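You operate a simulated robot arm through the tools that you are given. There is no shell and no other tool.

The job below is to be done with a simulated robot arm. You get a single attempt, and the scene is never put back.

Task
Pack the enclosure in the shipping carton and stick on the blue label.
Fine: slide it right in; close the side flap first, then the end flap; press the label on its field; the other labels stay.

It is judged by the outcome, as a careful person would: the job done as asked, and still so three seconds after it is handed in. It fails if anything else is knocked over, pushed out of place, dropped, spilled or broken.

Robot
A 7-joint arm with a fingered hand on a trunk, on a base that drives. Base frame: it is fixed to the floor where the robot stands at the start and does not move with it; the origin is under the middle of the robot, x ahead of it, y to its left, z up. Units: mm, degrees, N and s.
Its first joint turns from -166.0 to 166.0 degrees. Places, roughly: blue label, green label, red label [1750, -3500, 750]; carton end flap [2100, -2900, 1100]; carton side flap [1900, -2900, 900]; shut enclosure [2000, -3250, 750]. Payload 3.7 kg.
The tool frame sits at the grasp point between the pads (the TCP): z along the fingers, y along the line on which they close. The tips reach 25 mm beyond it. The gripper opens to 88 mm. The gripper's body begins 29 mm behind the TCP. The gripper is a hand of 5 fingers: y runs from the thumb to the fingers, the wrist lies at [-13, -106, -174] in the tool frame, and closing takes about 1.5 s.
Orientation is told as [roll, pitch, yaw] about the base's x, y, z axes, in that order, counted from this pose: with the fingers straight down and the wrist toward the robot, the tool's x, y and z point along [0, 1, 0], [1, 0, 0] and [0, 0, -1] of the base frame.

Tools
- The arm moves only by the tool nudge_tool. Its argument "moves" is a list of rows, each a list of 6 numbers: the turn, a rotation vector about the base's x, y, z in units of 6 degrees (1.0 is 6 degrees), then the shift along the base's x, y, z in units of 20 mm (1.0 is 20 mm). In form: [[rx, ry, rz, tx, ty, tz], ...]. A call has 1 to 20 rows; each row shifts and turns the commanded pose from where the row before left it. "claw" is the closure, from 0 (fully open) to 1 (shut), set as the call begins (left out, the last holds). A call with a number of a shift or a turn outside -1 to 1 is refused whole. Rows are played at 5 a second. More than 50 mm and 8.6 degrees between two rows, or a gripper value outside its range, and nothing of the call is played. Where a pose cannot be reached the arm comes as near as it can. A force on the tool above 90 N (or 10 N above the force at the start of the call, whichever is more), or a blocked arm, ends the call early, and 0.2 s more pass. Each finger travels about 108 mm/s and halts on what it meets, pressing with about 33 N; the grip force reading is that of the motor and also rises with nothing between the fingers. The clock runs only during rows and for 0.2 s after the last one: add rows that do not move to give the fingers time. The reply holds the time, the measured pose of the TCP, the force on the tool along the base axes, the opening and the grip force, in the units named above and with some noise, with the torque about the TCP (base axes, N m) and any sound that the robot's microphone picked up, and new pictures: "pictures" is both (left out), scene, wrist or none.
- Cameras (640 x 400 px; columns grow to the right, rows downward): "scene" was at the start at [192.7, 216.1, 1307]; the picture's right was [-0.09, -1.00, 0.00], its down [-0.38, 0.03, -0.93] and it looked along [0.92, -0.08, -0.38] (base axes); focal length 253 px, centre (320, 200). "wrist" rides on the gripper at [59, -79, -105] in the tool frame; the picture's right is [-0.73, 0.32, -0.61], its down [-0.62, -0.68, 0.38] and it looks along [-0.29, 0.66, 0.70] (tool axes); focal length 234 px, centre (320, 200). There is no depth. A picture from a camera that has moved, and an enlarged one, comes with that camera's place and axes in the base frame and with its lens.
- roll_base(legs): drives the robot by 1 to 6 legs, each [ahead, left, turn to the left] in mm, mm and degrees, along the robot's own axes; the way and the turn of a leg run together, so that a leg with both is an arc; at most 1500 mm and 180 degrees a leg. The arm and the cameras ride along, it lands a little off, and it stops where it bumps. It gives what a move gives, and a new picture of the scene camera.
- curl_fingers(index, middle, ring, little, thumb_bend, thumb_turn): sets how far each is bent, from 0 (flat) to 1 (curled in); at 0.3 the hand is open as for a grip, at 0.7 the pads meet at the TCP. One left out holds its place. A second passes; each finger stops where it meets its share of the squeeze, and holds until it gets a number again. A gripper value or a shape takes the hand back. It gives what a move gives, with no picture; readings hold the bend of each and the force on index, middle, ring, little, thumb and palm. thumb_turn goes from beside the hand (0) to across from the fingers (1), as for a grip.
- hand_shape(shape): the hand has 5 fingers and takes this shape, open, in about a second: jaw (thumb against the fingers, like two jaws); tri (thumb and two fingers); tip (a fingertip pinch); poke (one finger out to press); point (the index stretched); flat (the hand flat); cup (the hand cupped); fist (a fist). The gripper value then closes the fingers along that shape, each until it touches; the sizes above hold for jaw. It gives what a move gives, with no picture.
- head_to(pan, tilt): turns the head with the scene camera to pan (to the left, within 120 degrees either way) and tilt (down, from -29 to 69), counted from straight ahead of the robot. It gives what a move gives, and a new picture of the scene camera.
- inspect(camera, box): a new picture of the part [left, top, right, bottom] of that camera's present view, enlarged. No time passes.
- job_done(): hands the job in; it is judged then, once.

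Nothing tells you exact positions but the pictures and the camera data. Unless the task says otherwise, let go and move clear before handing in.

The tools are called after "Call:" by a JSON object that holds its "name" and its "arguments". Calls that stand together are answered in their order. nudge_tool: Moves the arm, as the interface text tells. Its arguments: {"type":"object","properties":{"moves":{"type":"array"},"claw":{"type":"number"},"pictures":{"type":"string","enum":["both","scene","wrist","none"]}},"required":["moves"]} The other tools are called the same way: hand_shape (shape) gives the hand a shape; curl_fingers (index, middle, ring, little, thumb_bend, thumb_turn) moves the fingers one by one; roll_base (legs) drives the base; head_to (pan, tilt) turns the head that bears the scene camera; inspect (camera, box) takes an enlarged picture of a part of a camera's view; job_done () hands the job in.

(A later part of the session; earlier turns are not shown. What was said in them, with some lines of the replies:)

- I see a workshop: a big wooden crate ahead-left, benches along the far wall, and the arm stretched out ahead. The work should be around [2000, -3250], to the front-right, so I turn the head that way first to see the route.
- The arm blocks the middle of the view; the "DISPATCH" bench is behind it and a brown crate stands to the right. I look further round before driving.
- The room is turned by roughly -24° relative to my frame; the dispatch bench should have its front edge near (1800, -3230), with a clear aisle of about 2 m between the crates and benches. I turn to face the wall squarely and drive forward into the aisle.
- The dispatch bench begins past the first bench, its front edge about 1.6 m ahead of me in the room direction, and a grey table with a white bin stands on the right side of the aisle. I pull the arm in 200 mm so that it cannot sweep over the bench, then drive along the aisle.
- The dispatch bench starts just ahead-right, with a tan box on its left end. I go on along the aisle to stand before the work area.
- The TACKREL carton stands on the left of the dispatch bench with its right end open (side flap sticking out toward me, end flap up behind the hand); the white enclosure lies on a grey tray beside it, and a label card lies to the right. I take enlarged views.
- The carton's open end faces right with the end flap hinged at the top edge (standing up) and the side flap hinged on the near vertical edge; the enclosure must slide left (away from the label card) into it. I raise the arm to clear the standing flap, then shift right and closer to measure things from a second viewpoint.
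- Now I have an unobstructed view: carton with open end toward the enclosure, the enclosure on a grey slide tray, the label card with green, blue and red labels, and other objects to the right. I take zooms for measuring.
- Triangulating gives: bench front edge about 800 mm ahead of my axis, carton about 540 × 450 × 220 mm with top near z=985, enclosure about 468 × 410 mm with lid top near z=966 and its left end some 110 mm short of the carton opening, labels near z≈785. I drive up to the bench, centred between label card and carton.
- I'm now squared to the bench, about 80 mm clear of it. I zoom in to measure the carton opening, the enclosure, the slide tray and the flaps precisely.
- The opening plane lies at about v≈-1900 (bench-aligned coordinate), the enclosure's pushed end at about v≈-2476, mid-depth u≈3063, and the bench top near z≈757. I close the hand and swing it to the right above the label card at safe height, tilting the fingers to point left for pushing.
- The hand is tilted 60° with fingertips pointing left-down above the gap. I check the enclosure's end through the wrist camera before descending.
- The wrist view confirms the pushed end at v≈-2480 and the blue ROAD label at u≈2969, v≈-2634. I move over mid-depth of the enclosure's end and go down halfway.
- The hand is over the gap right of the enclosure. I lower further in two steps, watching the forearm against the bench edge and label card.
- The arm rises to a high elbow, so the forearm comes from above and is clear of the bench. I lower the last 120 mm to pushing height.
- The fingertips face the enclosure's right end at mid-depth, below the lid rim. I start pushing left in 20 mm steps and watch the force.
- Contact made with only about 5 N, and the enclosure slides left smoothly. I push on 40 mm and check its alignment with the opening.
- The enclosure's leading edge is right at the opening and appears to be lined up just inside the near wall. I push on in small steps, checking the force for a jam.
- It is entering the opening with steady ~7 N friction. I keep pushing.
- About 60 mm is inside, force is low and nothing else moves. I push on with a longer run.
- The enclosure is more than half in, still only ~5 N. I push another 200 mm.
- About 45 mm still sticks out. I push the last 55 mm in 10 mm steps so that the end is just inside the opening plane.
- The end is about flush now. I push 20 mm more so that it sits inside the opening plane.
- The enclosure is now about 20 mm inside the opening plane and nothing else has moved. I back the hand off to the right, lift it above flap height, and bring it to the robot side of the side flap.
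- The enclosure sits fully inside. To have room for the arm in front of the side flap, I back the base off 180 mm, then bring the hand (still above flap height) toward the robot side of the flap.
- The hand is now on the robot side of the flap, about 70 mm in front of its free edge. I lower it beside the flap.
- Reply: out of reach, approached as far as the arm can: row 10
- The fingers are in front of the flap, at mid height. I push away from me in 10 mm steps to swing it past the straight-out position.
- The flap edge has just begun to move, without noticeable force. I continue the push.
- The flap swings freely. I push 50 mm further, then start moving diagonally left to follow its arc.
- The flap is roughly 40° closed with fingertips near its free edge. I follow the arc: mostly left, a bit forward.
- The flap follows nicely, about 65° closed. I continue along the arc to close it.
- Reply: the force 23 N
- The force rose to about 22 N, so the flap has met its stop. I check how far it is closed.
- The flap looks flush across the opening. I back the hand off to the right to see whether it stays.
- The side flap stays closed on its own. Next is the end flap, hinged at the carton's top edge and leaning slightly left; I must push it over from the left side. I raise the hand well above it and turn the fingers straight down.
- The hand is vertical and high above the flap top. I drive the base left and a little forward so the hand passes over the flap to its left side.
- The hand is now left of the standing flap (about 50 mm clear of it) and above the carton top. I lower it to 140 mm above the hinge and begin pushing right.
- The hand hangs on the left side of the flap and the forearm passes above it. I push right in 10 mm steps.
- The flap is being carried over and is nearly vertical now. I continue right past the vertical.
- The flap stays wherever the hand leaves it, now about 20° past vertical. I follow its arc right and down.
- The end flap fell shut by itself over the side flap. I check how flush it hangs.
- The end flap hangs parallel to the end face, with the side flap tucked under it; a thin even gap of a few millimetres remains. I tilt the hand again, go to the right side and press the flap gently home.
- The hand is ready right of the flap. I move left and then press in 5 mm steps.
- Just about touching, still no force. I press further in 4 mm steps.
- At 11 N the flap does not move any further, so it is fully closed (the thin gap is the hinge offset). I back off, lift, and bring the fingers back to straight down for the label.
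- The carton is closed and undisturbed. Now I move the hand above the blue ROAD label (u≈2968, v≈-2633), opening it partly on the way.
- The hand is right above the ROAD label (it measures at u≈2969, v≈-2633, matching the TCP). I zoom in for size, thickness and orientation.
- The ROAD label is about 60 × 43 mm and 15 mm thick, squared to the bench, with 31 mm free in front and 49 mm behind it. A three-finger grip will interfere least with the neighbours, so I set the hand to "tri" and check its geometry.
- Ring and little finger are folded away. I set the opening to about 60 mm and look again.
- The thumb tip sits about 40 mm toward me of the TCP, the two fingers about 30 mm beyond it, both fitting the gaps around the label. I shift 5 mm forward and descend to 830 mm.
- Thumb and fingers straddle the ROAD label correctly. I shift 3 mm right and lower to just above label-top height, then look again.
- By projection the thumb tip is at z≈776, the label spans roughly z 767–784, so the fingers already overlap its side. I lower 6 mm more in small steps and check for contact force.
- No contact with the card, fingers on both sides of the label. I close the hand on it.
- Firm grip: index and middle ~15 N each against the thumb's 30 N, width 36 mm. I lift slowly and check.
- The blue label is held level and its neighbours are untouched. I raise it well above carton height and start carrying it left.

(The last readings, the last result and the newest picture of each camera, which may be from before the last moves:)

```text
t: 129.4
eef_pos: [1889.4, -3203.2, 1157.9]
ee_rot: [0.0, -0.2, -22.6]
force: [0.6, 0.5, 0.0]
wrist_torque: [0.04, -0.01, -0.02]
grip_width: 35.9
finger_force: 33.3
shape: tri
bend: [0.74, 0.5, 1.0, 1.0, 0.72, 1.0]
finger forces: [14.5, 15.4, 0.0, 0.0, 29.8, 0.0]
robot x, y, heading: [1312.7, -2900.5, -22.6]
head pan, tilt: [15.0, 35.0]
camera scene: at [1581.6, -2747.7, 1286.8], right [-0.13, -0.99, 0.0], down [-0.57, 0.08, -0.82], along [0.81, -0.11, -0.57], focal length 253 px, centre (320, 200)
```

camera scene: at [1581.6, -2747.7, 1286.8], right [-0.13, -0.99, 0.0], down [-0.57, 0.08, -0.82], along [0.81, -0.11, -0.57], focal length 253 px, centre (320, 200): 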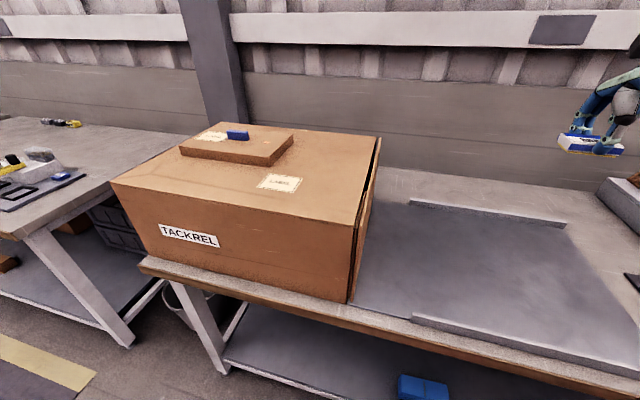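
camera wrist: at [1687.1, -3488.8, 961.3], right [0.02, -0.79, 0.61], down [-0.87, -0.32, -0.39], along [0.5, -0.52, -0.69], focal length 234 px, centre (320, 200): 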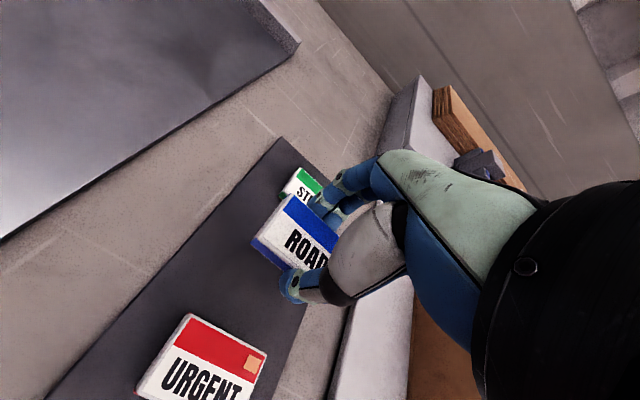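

The label is held fine; the field is clearly visible on the carton top. I carry on left for another 400 mm at this height.

Call:
{"name": "inspect", "arguments": {"camera": "scene", "box": [170, 110, 390, 230]}}

Call:
{"name": "nudge_tool", "arguments": {"moves": [[0, 0, 0, 0.3827, 0.9239, 0], [0, 0, 0, 0.3827, 0.9239, 0], [0, 0, 0, 0.3827, 0.9239, 0], [0, 0, 0, 0.3827, 0.9239, 0], [0, 0, 0, 0.3827, 0.9239, 0], [0, 0, 0, 0.3827, 0.9239, 0], [0, 0, 0, 0.3827, 0.9239, 0], [0, 0, 0, 0.3827, 0.9239, 0], [0, 0, 0, 0.3827, 0.9239, 0], [0, 0, 0, 0.3827, 0.9239, 0], [0, 0, 0, 0.3827, 0.9239, 0], [0, 0, 0, 0.3827, 0.9239, 0], [0, 0, 0, 0.3827, 0.9239, 0], [0, 0, 0, 0.3827, 0.9239, 0], [0, 0, 0, 0.3827, 0.9239, 0], [0, 0, 0, 0.3827, 0.9239, 0], [0, 0, 0, 0.3827, 0.9239, 0], [0, 0, 0, 0.3827, 0.9239, 0], [0, 0, 0, 0.3827, 0.9239, 0], [0, 0, 0, 0.3827, 0.9239, 0]]}}

```text
2.91 times, centred on (280, 170) of scene
camera zoom: at [1581.6, -2747.7, 1286.8], right [-0.13, -0.99, 0.0], down [-0.57, 0.08, -0.82], along [0.81, -0.11, -0.57], focal length 736 px, centre (436, 287)
```

zoom: 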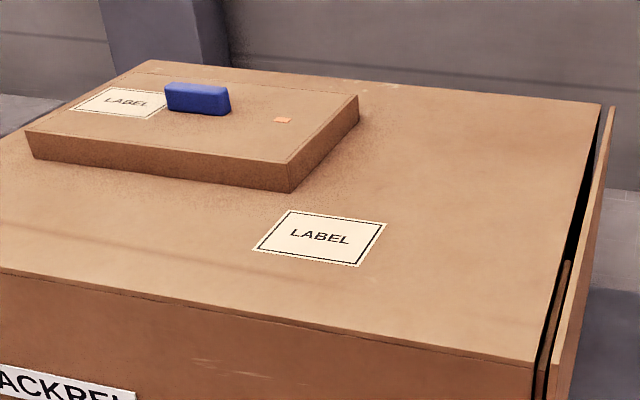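

```text
t: 133.6
eef_pos: [2043.5, -2832.0, 1157.8]
ee_rot: [0.0, -0.3, -22.5]
force: [0.1, -0.2, -0.2]
wrist_torque: [-0.02, -0.03, 0.01]
grip_width: 35.9
finger_force: 32.9
shape: tri
bend: [0.74, 0.5, 1.0, 1.0, 0.72, 1.0]
finger forces: [14.5, 15.3, 0.1, 0.0, 29.8, 0.0]
robot x, y, heading: [1312.9, -2904.7, -22.6]
head pan, tilt: [15.0, 35.0]
camera scene: at [1581.5, -2747.7, 1286.8], right [-0.13, -0.99, 0.0], down [-0.57, 0.08, -0.82], along [0.81, -0.11, -0.57], focal length 253 px, centre (320, 200)
camera wrist: at [1993.3, -2746.6, 1261.0], right [0.02, -0.79, 0.61], down [-0.87, -0.32, -0.39], along [0.5, -0.52, -0.69], focal length 234 px, centre (320, 200)
```

scene: 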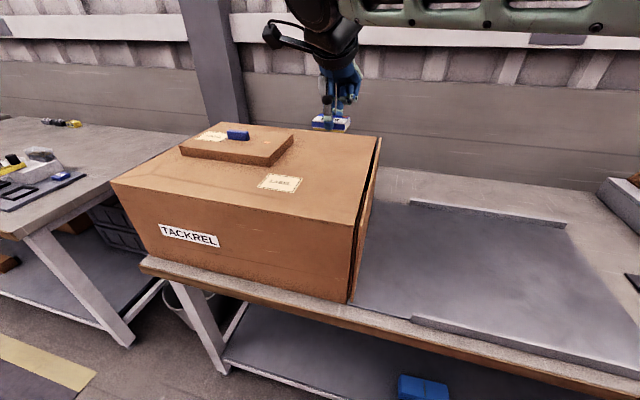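
wrist: 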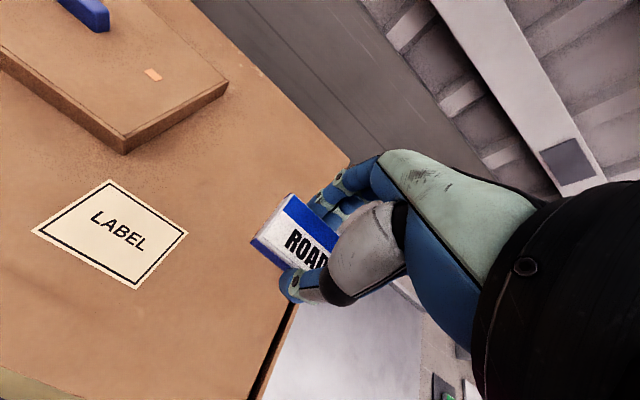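

The field (outer frame about 85 × 65 mm) is centred at u≈2956, v≈-1723 and squared to the carton. I zoom on the held label to see how it sits relative to the TCP.

Call:
{"name": "inspect", "arguments": {"camera": "wrist", "box": [220, 160, 380, 320]}}

Call:
{"name": "inspect", "arguments": {"camera": "scene", "box": [280, 60, 400, 160]}}

```text
2.50 times, centred on (300, 240) of wrist
camera zoom: at [1993.3, -2746.6, 1261.0], right [0.02, -0.79, 0.61], down [-0.87, -0.32, -0.39], along [0.5, -0.52, -0.69], focal length 585 px, centre (370, 100)
```

zoom: 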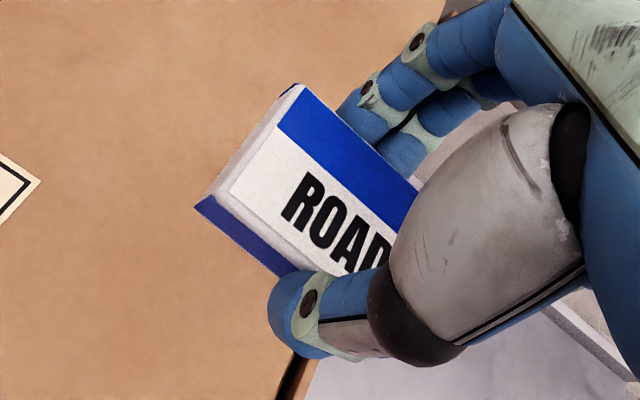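

```text
4.00 times, centred on (340, 110) of scene
camera zoom: at [1581.5, -2747.7, 1286.8], right [-0.13, -0.99, 0.0], down [-0.57, 0.08, -0.82], along [0.81, -0.11, -0.57], focal length 1012 px, centre (240, 560)
```

zoom: 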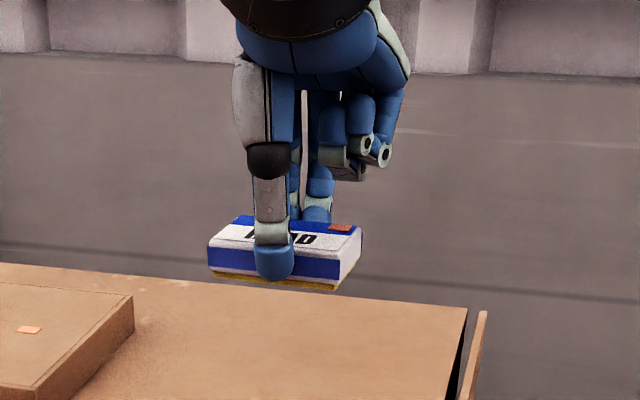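

The label sits level and square in the grip, its centre about 2 mm left of the TCP. I move above the field and lower to about 15 mm above the carton top.

Call:
{"name": "nudge_tool", "arguments": {"moves": [[0, 0, 0, 0.2157, 0.8957, 0], [0, 0, 0, 0.2157, 0.8957, 0], [0, 0, 0, 0.2157, 0.8957, 0], [0, 0, 0, 0.2157, 0.8957, 0], [0, 0, 0, 0.2157, 0.8957, 0], [0, 0, 0, 0.2157, 0.8957, 0], [0, 0, 0, 0, 0, -1], [0, 0, 0, 0, 0, -1], [0, 0, 0, 0, 0, -1], [0, 0, 0, 0, 0, -1], [0, 0, 0, 0, 0, -1]]}}

Call:
{"name": "inspect", "arguments": {"camera": "wrist", "box": [180, 140, 400, 360]}}

Call:
{"name": "inspect", "arguments": {"camera": "scene", "box": [220, 110, 340, 210]}}

```text
t: 136.0
eef_pos: [2071.2, -2726.0, 1057.2]
ee_rot: [0.0, -0.2, -22.5]
force: [0.6, 0.5, -0.2]
wrist_torque: [-0.01, -0.02, 0.03]
grip_width: 35.8
finger_force: 33.1
shape: tri
bend: [0.74, 0.5, 1.0, 1.0, 0.72, 1.0]
finger forces: [14.5, 15.3, 0.1, 0.1, 29.7, 0.0]
robot x, y, heading: [1314.4, -2902.9, -22.6]
head pan, tilt: [15.0, 35.0]
camera scene: at [1581.6, -2747.6, 1286.8], right [-0.13, -0.99, 0.0], down [-0.57, 0.08, -0.82], along [0.81, -0.11, -0.57], focal length 253 px, centre (320, 200)
camera wrist: at [2020.8, -2642.3, 1160.4], right [0.02, -0.79, 0.61], down [-0.87, -0.32, -0.39], along [0.5, -0.52, -0.69], focal length 234 px, centre (320, 200)
```

scene: 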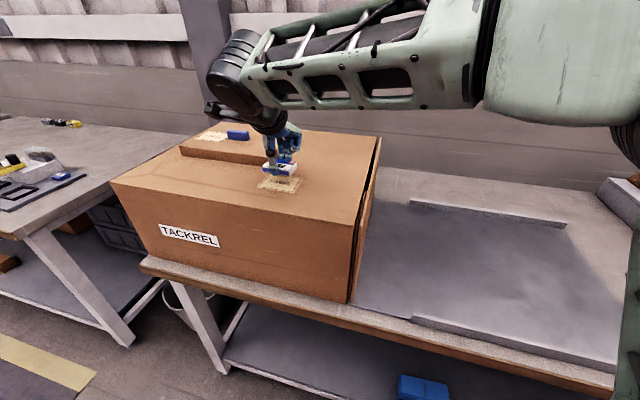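
wrist: 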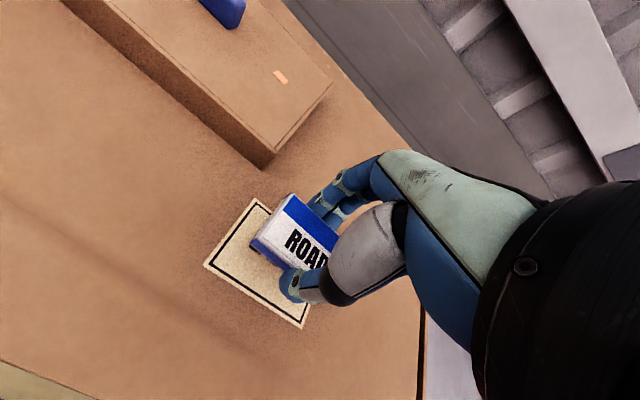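

```text
1.82 times, centred on (290, 250) of wrist
camera zoom: at [2020.8, -2642.3, 1160.4], right [0.02, -0.79, 0.61], down [-0.87, -0.32, -0.39], along [0.5, -0.52, -0.69], focal length 426 px, centre (374, 109)
```

zoom: 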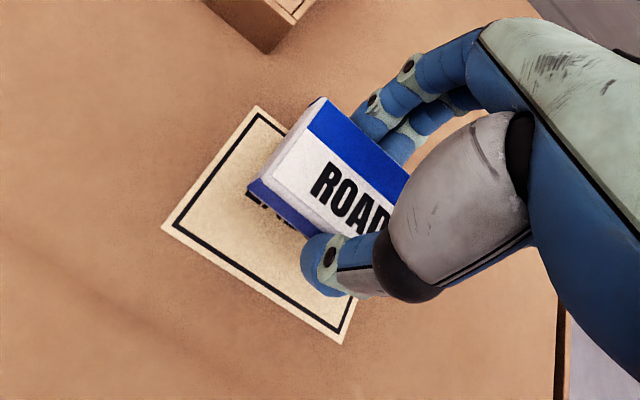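

```text
4.00 times, centred on (280, 160) of scene
camera zoom: at [1581.6, -2747.6, 1286.8], right [-0.13, -0.99, 0.0], down [-0.57, 0.08, -0.82], along [0.81, -0.11, -0.57], focal length 1012 px, centre (480, 360)
```

zoom: 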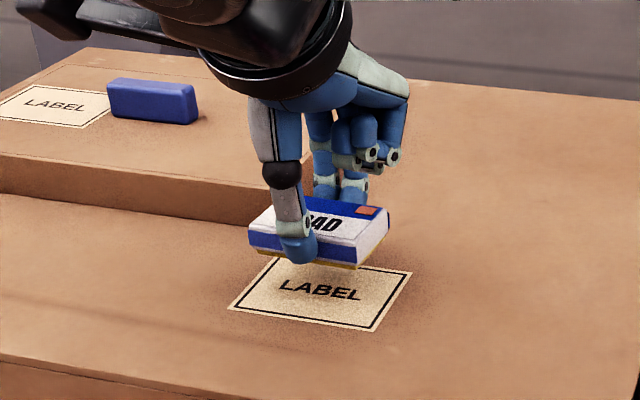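

The held label hovers over the field, its bottom about 30 mm above the carton top and within a few millimetres of centre. I shift 2–3 mm right and lower until just above the field.

Call:
{"name": "nudge_tool", "arguments": {"moves": [[0, 0, 0, -0.094, -0.0965, 0], [0, 0, 0, 0, 0, -0.5], [0, 0, 0, 0, 0, -0.5], [0, 0, 0, 0, 0, -0.2]], "pictures": "none"}}

Call:
{"name": "inspect", "arguments": {"camera": "scene", "box": [230, 130, 330, 210]}}

Call:
{"name": "inspect", "arguments": {"camera": "wrist", "box": [180, 140, 400, 360]}}

```text
t: 137.0
eef_pos: [2069.4, -2726.7, 1032.7]
ee_rot: [0.0, -0.3, -22.5]
force: [0.1, 0.5, -0.4]
wrist_torque: [0.01, -0.01, 0.0]
grip_width: 35.5
finger_force: 33.1
shape: tri
bend: [0.74, 0.5, 1.0, 1.0, 0.72, 1.0]
finger forces: [14.5, 15.4, 0.0, 0.0, 29.8, 0.0]
robot x, y, heading: [1315.8, -2904.1, -22.5]
head pan, tilt: [15.0, 35.0]
```

```text
5.00 times, centred on (280, 170) of scene
camera zoom: at [1581.6, -2747.6, 1286.8], right [-0.13, -0.99, 0.0], down [-0.57, 0.08, -0.82], along [0.81, -0.11, -0.57], focal length 1264 px, centre (520, 350)
```

zoom: 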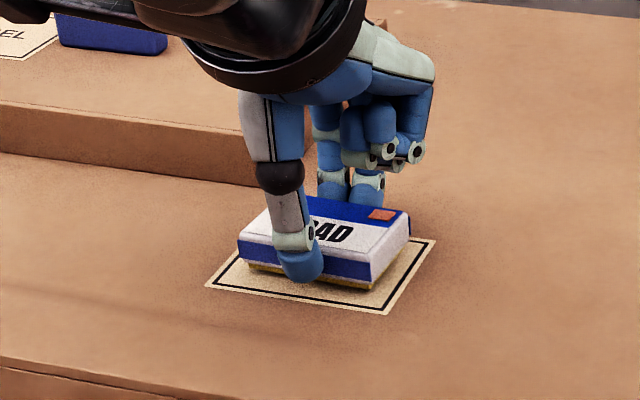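

```text
1.82 times, centred on (290, 250) of wrist
camera zoom: at [2018.7, -2642.6, 1136.5], right [0.02, -0.79, 0.61], down [-0.87, -0.32, -0.39], along [0.5, -0.52, -0.69], focal length 426 px, centre (374, 109)
```

zoom: 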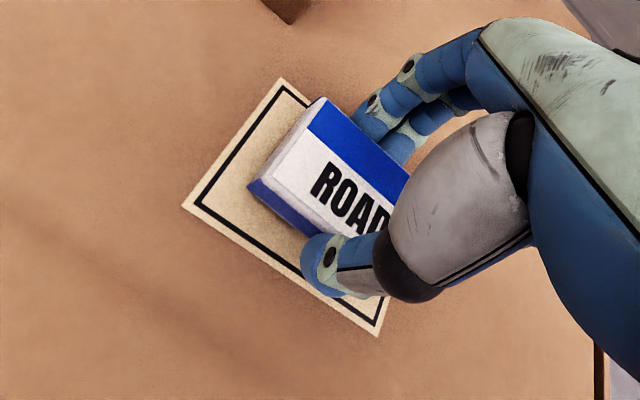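

The label is a few millimetres above the field, centred and squared. I lower in 2 mm steps, watching for contact.

Call:
{"name": "nudge_tool", "arguments": {"moves": [[0, 0, 0, 0, 0, -0.1], [0, 0, 0, 0, 0, -0.1], [0, 0, 0, 0, 0, 0]], "pictures": "none"}}

Call:
{"name": "nudge_tool", "arguments": {"moves": [[0, 0, 0, 0, 0, -0.1], [0, 0, 0, 0, 0, 0]], "pictures": "none"}}

```text
t: 137.8
eef_pos: [2069.2, -2727.8, 1029.9]
ee_rot: [0.1, -0.4, -22.4]
force: [0.9, 0.3, 3.9]
wrist_torque: [0.04, -0.08, 0.01]
grip_width: 35.8
finger_force: 33.1
shape: tri
bend: [0.74, 0.5, 1.0, 1.0, 0.72, 1.0]
finger forces: [15.0, 15.8, 0.1, 0.0, 30.2, 0.0]
robot x, y, heading: [1315.1, -2901.7, -22.7]
head pan, tilt: [15.0, 35.0]
```

```text
t: 138.4
eef_pos: [2067.6, -2726.3, 1027.6]
ee_rot: [-0.1, -0.1, -22.6]
force: [1.1, -2.0, 2.4]
wrist_torque: [-0.04, -0.01, -0.04]
grip_width: 35.9
finger_force: 33.2
shape: tri
bend: [0.74, 0.5, 1.0, 1.0, 0.72, 1.0]
finger forces: [15.4, 16.0, 0.0, 0.0, 30.1, 0.1]
robot x, y, heading: [1317.2, -2904.4, -22.6]
head pan, tilt: [15.0, 35.0]
```

Contact: a few newtons appear at z≈1029. I press down further in 2 mm steps.

Call:
{"name": "nudge_tool", "arguments": {"moves": [[0, 0, 0, 0, 0, -0.1], [0, 0, 0, 0, 0, -0.1], [0, 0, 0, 0, 0, 0]], "pictures": "none"}}

Call:
{"name": "inspect", "arguments": {"camera": "scene", "box": [230, 130, 330, 210]}}

```text
t: 139.2
eef_pos: [2068.6, -2726.7, 1024.7]
ee_rot: [0.1, -0.5, -22.6]
force: [1.5, -1.3, 23.5]
wrist_torque: [0.0, -0.02, -0.03]
grip_width: 36.6
finger_force: 32.3
shape: tri
bend: [0.75, 0.5, 1.0, 1.0, 0.72, 1.0]
finger forces: [16.5, 17.9, 0.1, 0.0, 33.5, 0.0]
robot x, y, heading: [1316.4, -2902.2, -22.6]
head pan, tilt: [15.0, 35.0]
```

```text
5.00 times, centred on (280, 170) of scene
camera zoom: at [1580.9, -2747.8, 1287.0], right [-0.13, -0.99, 0.0], down [-0.57, 0.08, -0.82], along [0.81, -0.11, -0.57], focal length 1264 px, centre (520, 350)
```

zoom: 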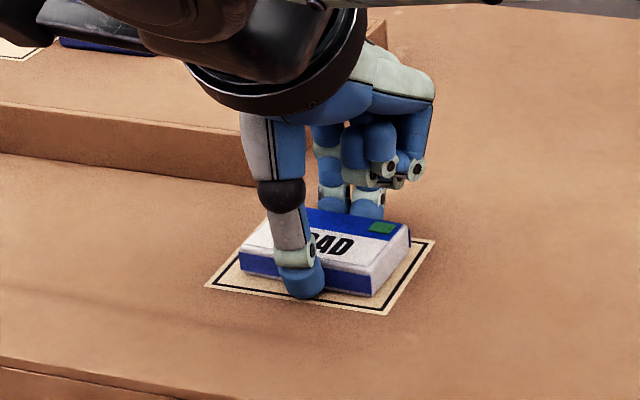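

The indicator patch on the label turned from orange to green under the 23 N press — it has stuck. I ease the pressure slightly and open the fingers.

Call:
{"name": "nudge_tool", "arguments": {"moves": [[0, 0, 0, 0, 0, 0.1], [0, 0, 0, 0, 0, 0]], "pictures": "none"}}

Call:
{"name": "nudge_tool", "arguments": {"moves": [[0, 0, 0, 0, 0, 0], [0, 0, 0, 0, 0, 0], [0, 0, 0, 0, 0, 0], [0, 0, 0, 0, 0, 0], [0, 0, 0, 0, 0, 0]], "claw": 0.3, "pictures": "wrist"}}

Call:
{"name": "inspect", "arguments": {"camera": "scene", "box": [230, 130, 330, 210]}}

```text
t: 139.8
eef_pos: [2068.6, -2727.5, 1025.6]
ee_rot: [0.0, -0.4, -22.5]
force: [5.3, -0.9, 18.9]
wrist_torque: [-0.02, -0.1, 0.01]
grip_width: 36.8
finger_force: 32.7
shape: tri
bend: [0.75, 0.5, 1.0, 1.0, 0.72, 1.0]
finger forces: [17.6, 18.8, 0.1, 0.1, 32.2, 0.0]
robot x, y, heading: [1312.1, -2907.8, -22.8]
head pan, tilt: [15.0, 35.0]
```

```text
t: 141.0
eef_pos: [2068.4, -2726.6, 1024.0]
ee_rot: [-0.1, -0.2, -22.4]
force: [-0.7, 0.2, 2.0]
wrist_torque: [-0.03, -0.03, -0.06]
grip_width: 61.0
finger_force: 0.0
shape: tri
bend: [0.27, 0.37, 0.99, 0.99, 0.58, 0.99]
finger forces: [0.0, 1.9, 0.0, 0.0, 0.0, 0.1]
robot x, y, heading: [1316.5, -2900.4, -22.6]
head pan, tilt: [15.0, 35.0]
camera wrist: at [2018.3, -2642.0, 1127.9], right [0.02, -0.79, 0.61], down [-0.87, -0.32, -0.38], along [0.5, -0.52, -0.69], focal length 234 px, centre (320, 200)
```

wrist: 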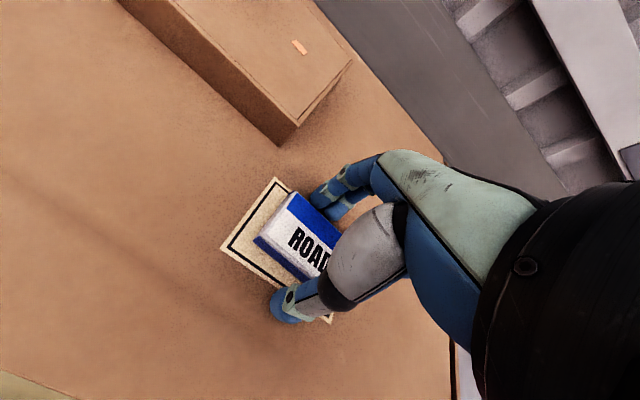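

```text
5.00 times, centred on (280, 170) of scene
camera zoom: at [1581.5, -2747.6, 1286.8], right [-0.13, -0.99, 0.0], down [-0.57, 0.08, -0.82], along [0.81, -0.11, -0.57], focal length 1264 px, centre (520, 350)
```

zoom: 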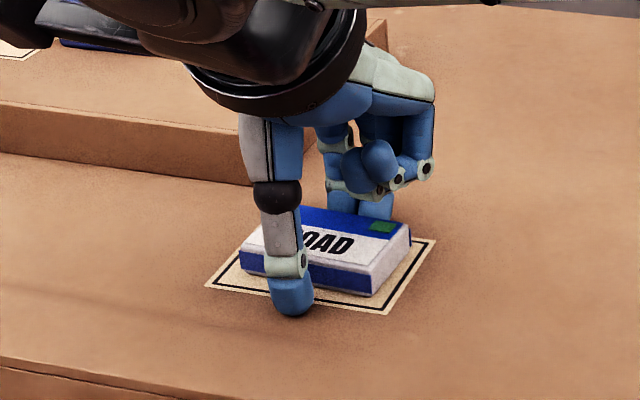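

The fingers are open on both sides of the label and it stays in place. I lift straight up.

Call:
{"name": "nudge_tool", "arguments": {"moves": [[0, 0, 0, 0, 0, 0.25], [0, 0, 0, 0, 0, 0.25], [0, 0, 0, 0, 0, 0.5], [0, 0, 0, 0, 0, 1], [0, 0, 0, 0, 0, 1], [0, 0, 0, 0, 0, 1], [0, 0, 0, 0, 0, 1], [0, 0, 0, 0, 0, 1], [0, 0, 0, 0, 0, 1]]}}

Call:
{"name": "inspect", "arguments": {"camera": "scene", "box": [230, 130, 330, 210]}}

```text
t: 143.0
eef_pos: [2069.2, -2726.2, 1165.0]
ee_rot: [0.0, -0.1, -22.5]
force: [1.0, -0.7, -0.4]
wrist_torque: [0.01, 0.02, 0.01]
grip_width: 61.3
finger_force: 0.0
shape: tri
bend: [0.27, 0.37, 0.99, 0.99, 0.58, 0.99]
finger forces: [0.0, 0.0, 0.0, 0.0, 0.1, 0.0]
robot x, y, heading: [1315.6, -2904.9, -22.6]
head pan, tilt: [15.0, 35.0]
camera scene: at [1581.7, -2747.6, 1286.8], right [-0.13, -0.99, 0.0], down [-0.57, 0.08, -0.82], along [0.81, -0.11, -0.57], focal length 253 px, centre (320, 200)
camera wrist: at [2018.5, -2641.4, 1268.6], right [0.02, -0.79, 0.61], down [-0.87, -0.32, -0.39], along [0.5, -0.52, -0.69], focal length 234 px, centre (320, 200)
```

scene: 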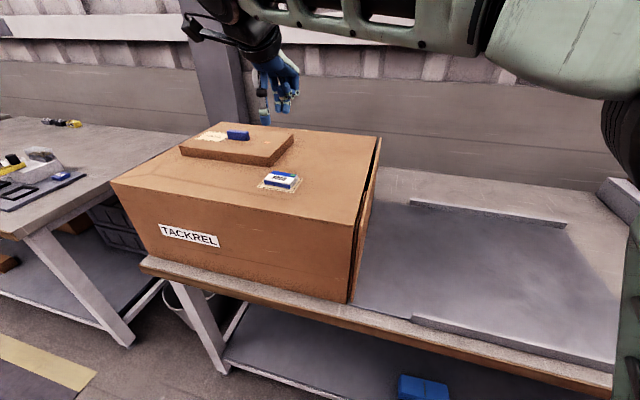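
wrist: 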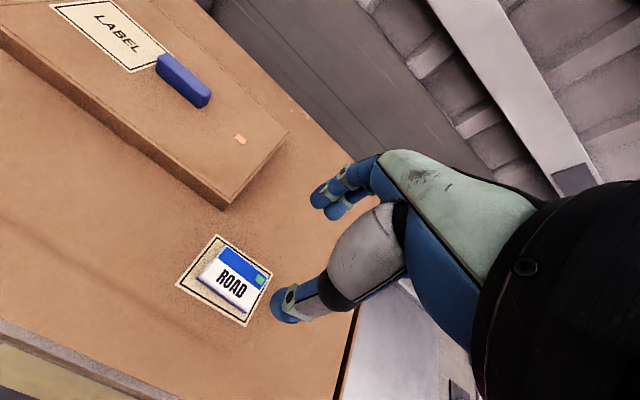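

```text
5.00 times, centred on (280, 170) of scene
camera zoom: at [1581.7, -2747.6, 1286.8], right [-0.13, -0.99, 0.0], down [-0.57, 0.08, -0.82], along [0.81, -0.11, -0.57], focal length 1264 px, centre (520, 350)
```

zoom: 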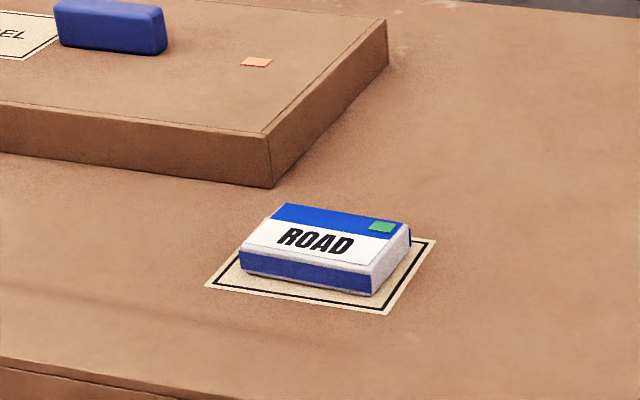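

The blue label sits flat and centred on its field with a green indicator. I now check the flaps once more before clearing the arm.

Call:
{"name": "inspect", "arguments": {"camera": "scene", "box": [310, 120, 430, 310]}}

Call:
{"name": "head_to", "arguments": {"pan": -10, "tilt": 40}}

```text
2.11 times, centred on (370, 215) of scene
camera zoom: at [1581.7, -2747.6, 1286.8], right [-0.13, -0.99, 0.0], down [-0.57, 0.08, -0.82], along [0.81, -0.11, -0.57], focal length 532 px, centre (215, 168)
```

zoom: 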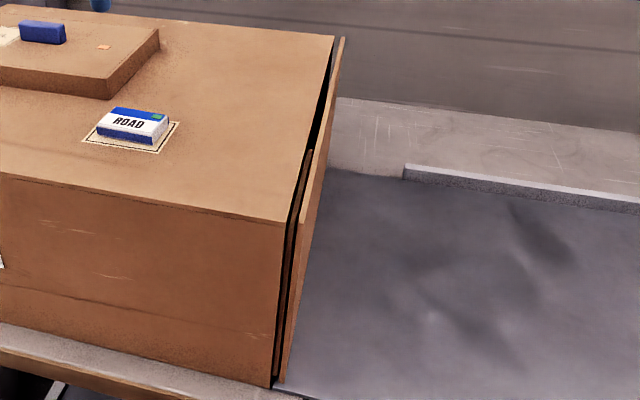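

```text
t: 143.9
eef_pos: [2068.3, -2725.0, 1164.5]
ee_rot: [0.0, -0.3, -22.5]
force: [-0.3, 0.7, 0.8]
wrist_torque: [0.02, -0.02, 0.01]
grip_width: 61.2
finger_force: 0.1
shape: tri
bend: [0.27, 0.37, 0.99, 0.99, 0.58, 0.99]
finger forces: [0.0, 0.0, 0.1, 0.1, 0.0, 0.0]
robot x, y, heading: [1316.9, -2904.0, -22.6]
head pan, tilt: [-10.0, 40.0]
camera scene: at [1566.0, -2781.7, 1279.2], right [-0.54, -0.84, 0.0], down [-0.54, 0.35, -0.77], along [0.65, -0.41, -0.64], focal length 253 px, centre (320, 200)
```

scene: 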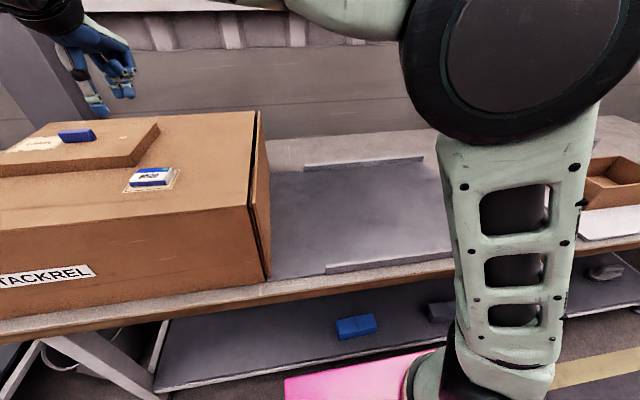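

Both flaps are shut, parallel to the end face, and the label is in place. I raise the hand and back the robot away from the bench.

Call:
{"name": "nudge_tool", "arguments": {"moves": [[0, 0, 0, 0, 0, 1], [0, 0, 0, 0, 0, 1], [0, 0, 0, 0, 0, 1], [0, 0, 0, 0, 0, 1], [0, 0, 0, 0, 0, 1], [0, 0, 0, 0, 0, 1]], "pictures": "none"}}

Call:
{"name": "roll_base", "arguments": {"legs": [[-350, 0, 0], [0, -300, 0]]}}

Call:
{"name": "head_to", "arguments": {"pan": 8, "tilt": 30}}

```text
t: 145.3
eef_pos: [2071.1, -2728.3, 1284.9]
ee_rot: [-0.1, -0.4, -22.4]
force: [-0.4, 0.1, -0.4]
wrist_torque: [0.01, 0.01, 0.03]
grip_width: 61.4
finger_force: 0.1
shape: tri
bend: [0.27, 0.37, 0.99, 0.99, 0.58, 0.99]
finger forces: [0.0, 0.0, 0.0, 0.0, 0.0, 0.1]
robot x, y, heading: [1316.6, -2903.3, -22.5]
head pan, tilt: [-10.0, 40.0]
```

```text
t: 149.3
eef_pos: [1627.8, -2875.4, 1283.9]
ee_rot: [0.0, -0.3, -21.7]
force: [-0.4, 0.0, 0.5]
wrist_torque: [0.01, -0.03, 0.01]
grip_width: 61.2
finger_force: 0.1
shape: tri
bend: [0.27, 0.37, 0.99, 0.99, 0.58, 0.99]
finger forces: [0.0, 0.0, 0.0, 0.0, 0.0, 0.0]
robot x, y, heading: [874.1, -3063.4, -22.1]
head pan, tilt: [-10.0, 40.0]
camera scene: at [1123.3, -2935.1, 1279.2], right [-0.53, -0.85, 0.0], down [-0.55, 0.34, -0.77], along [0.65, -0.4, -0.64], focal length 253 px, centre (320, 200)
```

scene: 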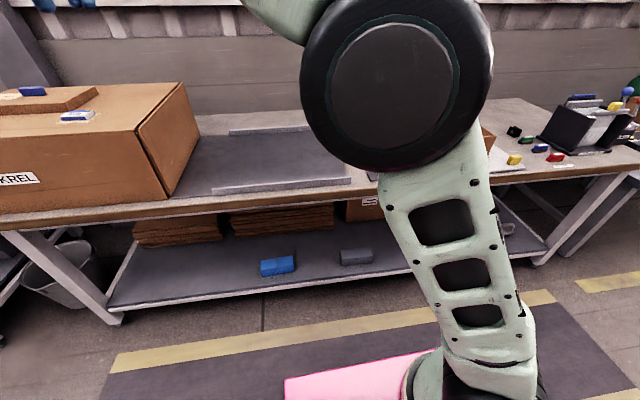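

```text
t: 150.1
eef_pos: [1627.5, -2875.8, 1285.7]
ee_rot: [0.0, -0.1, -21.8]
force: [-0.2, -0.2, -0.2]
wrist_torque: [0.01, 0.01, -0.04]
grip_width: 61.5
finger_force: 0.0
shape: tri
bend: [0.27, 0.37, 0.99, 0.99, 0.58, 0.99]
finger forces: [0.0, 0.0, 0.0, 0.0, 0.0, 0.0]
robot x, y, heading: [875.3, -3062.9, -22.0]
head pan, tilt: [8.0, 30.0]
camera scene: at [1138.9, -2912.0, 1294.5], right [-0.24, -0.97, 0.0], down [-0.49, 0.12, -0.87], along [0.84, -0.21, -0.5], focal length 253 px, centre (320, 200)
```

scene: 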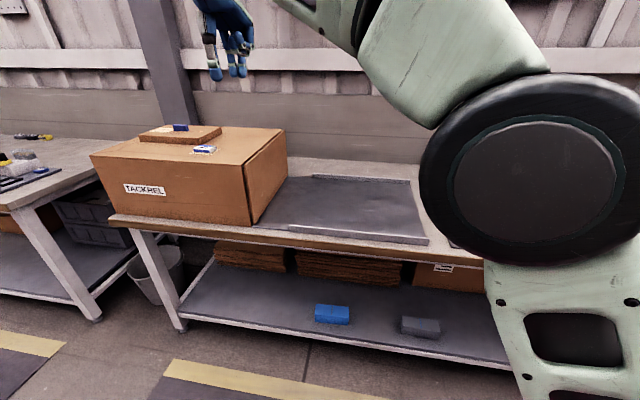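

Call:
{"name": "inspect", "arguments": {"camera": "scene", "box": [80, 100, 320, 240]}}

Call:
{"name": "head_to", "arguments": {"pan": -60, "tilt": 30}}

```text
2.67 times, centred on (200, 170) of scene
camera zoom: at [1138.9, -2912.0, 1294.5], right [-0.24, -0.97, 0.0], down [-0.49, 0.12, -0.87], along [0.84, -0.21, -0.5], focal length 674 px, centre (640, 280)
```

zoom: 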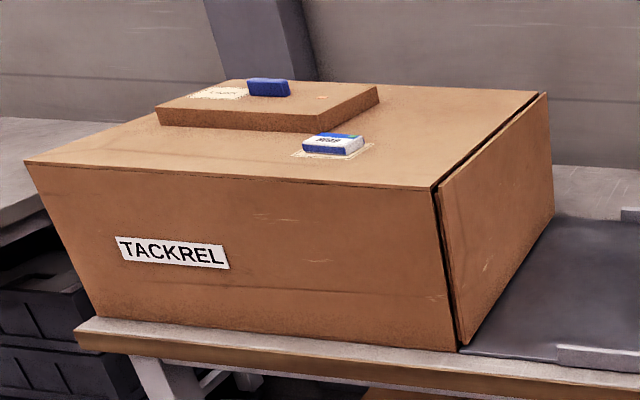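

```text
t: 151.5
eef_pos: [1627.7, -2874.7, 1284.7]
ee_rot: [0.0, -0.2, -21.7]
force: [0.2, 0.2, 0.7]
wrist_torque: [0.02, -0.05, 0.02]
grip_width: 61.4
finger_force: 0.1
shape: tri
bend: [0.27, 0.37, 0.99, 0.99, 0.58, 0.99]
finger forces: [0.0, 0.1, 0.0, 0.0, 0.1, 0.0]
robot x, y, heading: [871.6, -3061.8, -21.9]
head pan, tilt: [-60.0, 30.0]
camera scene: at [1063.9, -2979.7, 1294.6], right [-0.99, -0.14, 0.0], down [-0.07, 0.49, -0.87], along [0.12, -0.86, -0.5], focal length 253 px, centre (320, 200)
```

scene: 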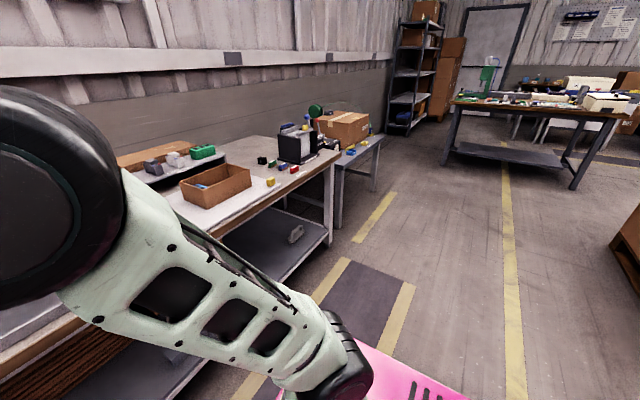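

The carton is closed with the enclosure inside: the side flap is tucked under the end flap. The blue ROAD label is stuck on its field, and the box on top and the other labels are where they were. The arm is clear and the robot has backed off, so I hand the job in.

Call:
{"name": "job_done", "arguments": {}}

```text
The job is handed in.
```

The enclosure is packed in the shipping carton, and the blue ROAD label is stuck on the field on top. I've handed the job in but have no verdict on it yet.

- **Enclosure:** it slid fully in and sits about 20 mm inside the opening.
- **Flaps:** I closed the side flap first. The end flap then fell shut over it. Pressing the end flap with about 11 N moved it no further. A thin, even gap remains along its edge, which looks like the hinge offset rather than a flap left open.
- **Label:** I pressed it on with about 23 N, and the small patch on it turned from orange to green. It sits centred and square on the field.
- **Everything else:** the green and red labels stayed on their card when I lifted the blue one. The small box on top of the carton did not move. I knocked nothing over.

The hand is open and empty, and the robot has backed away from the bench.
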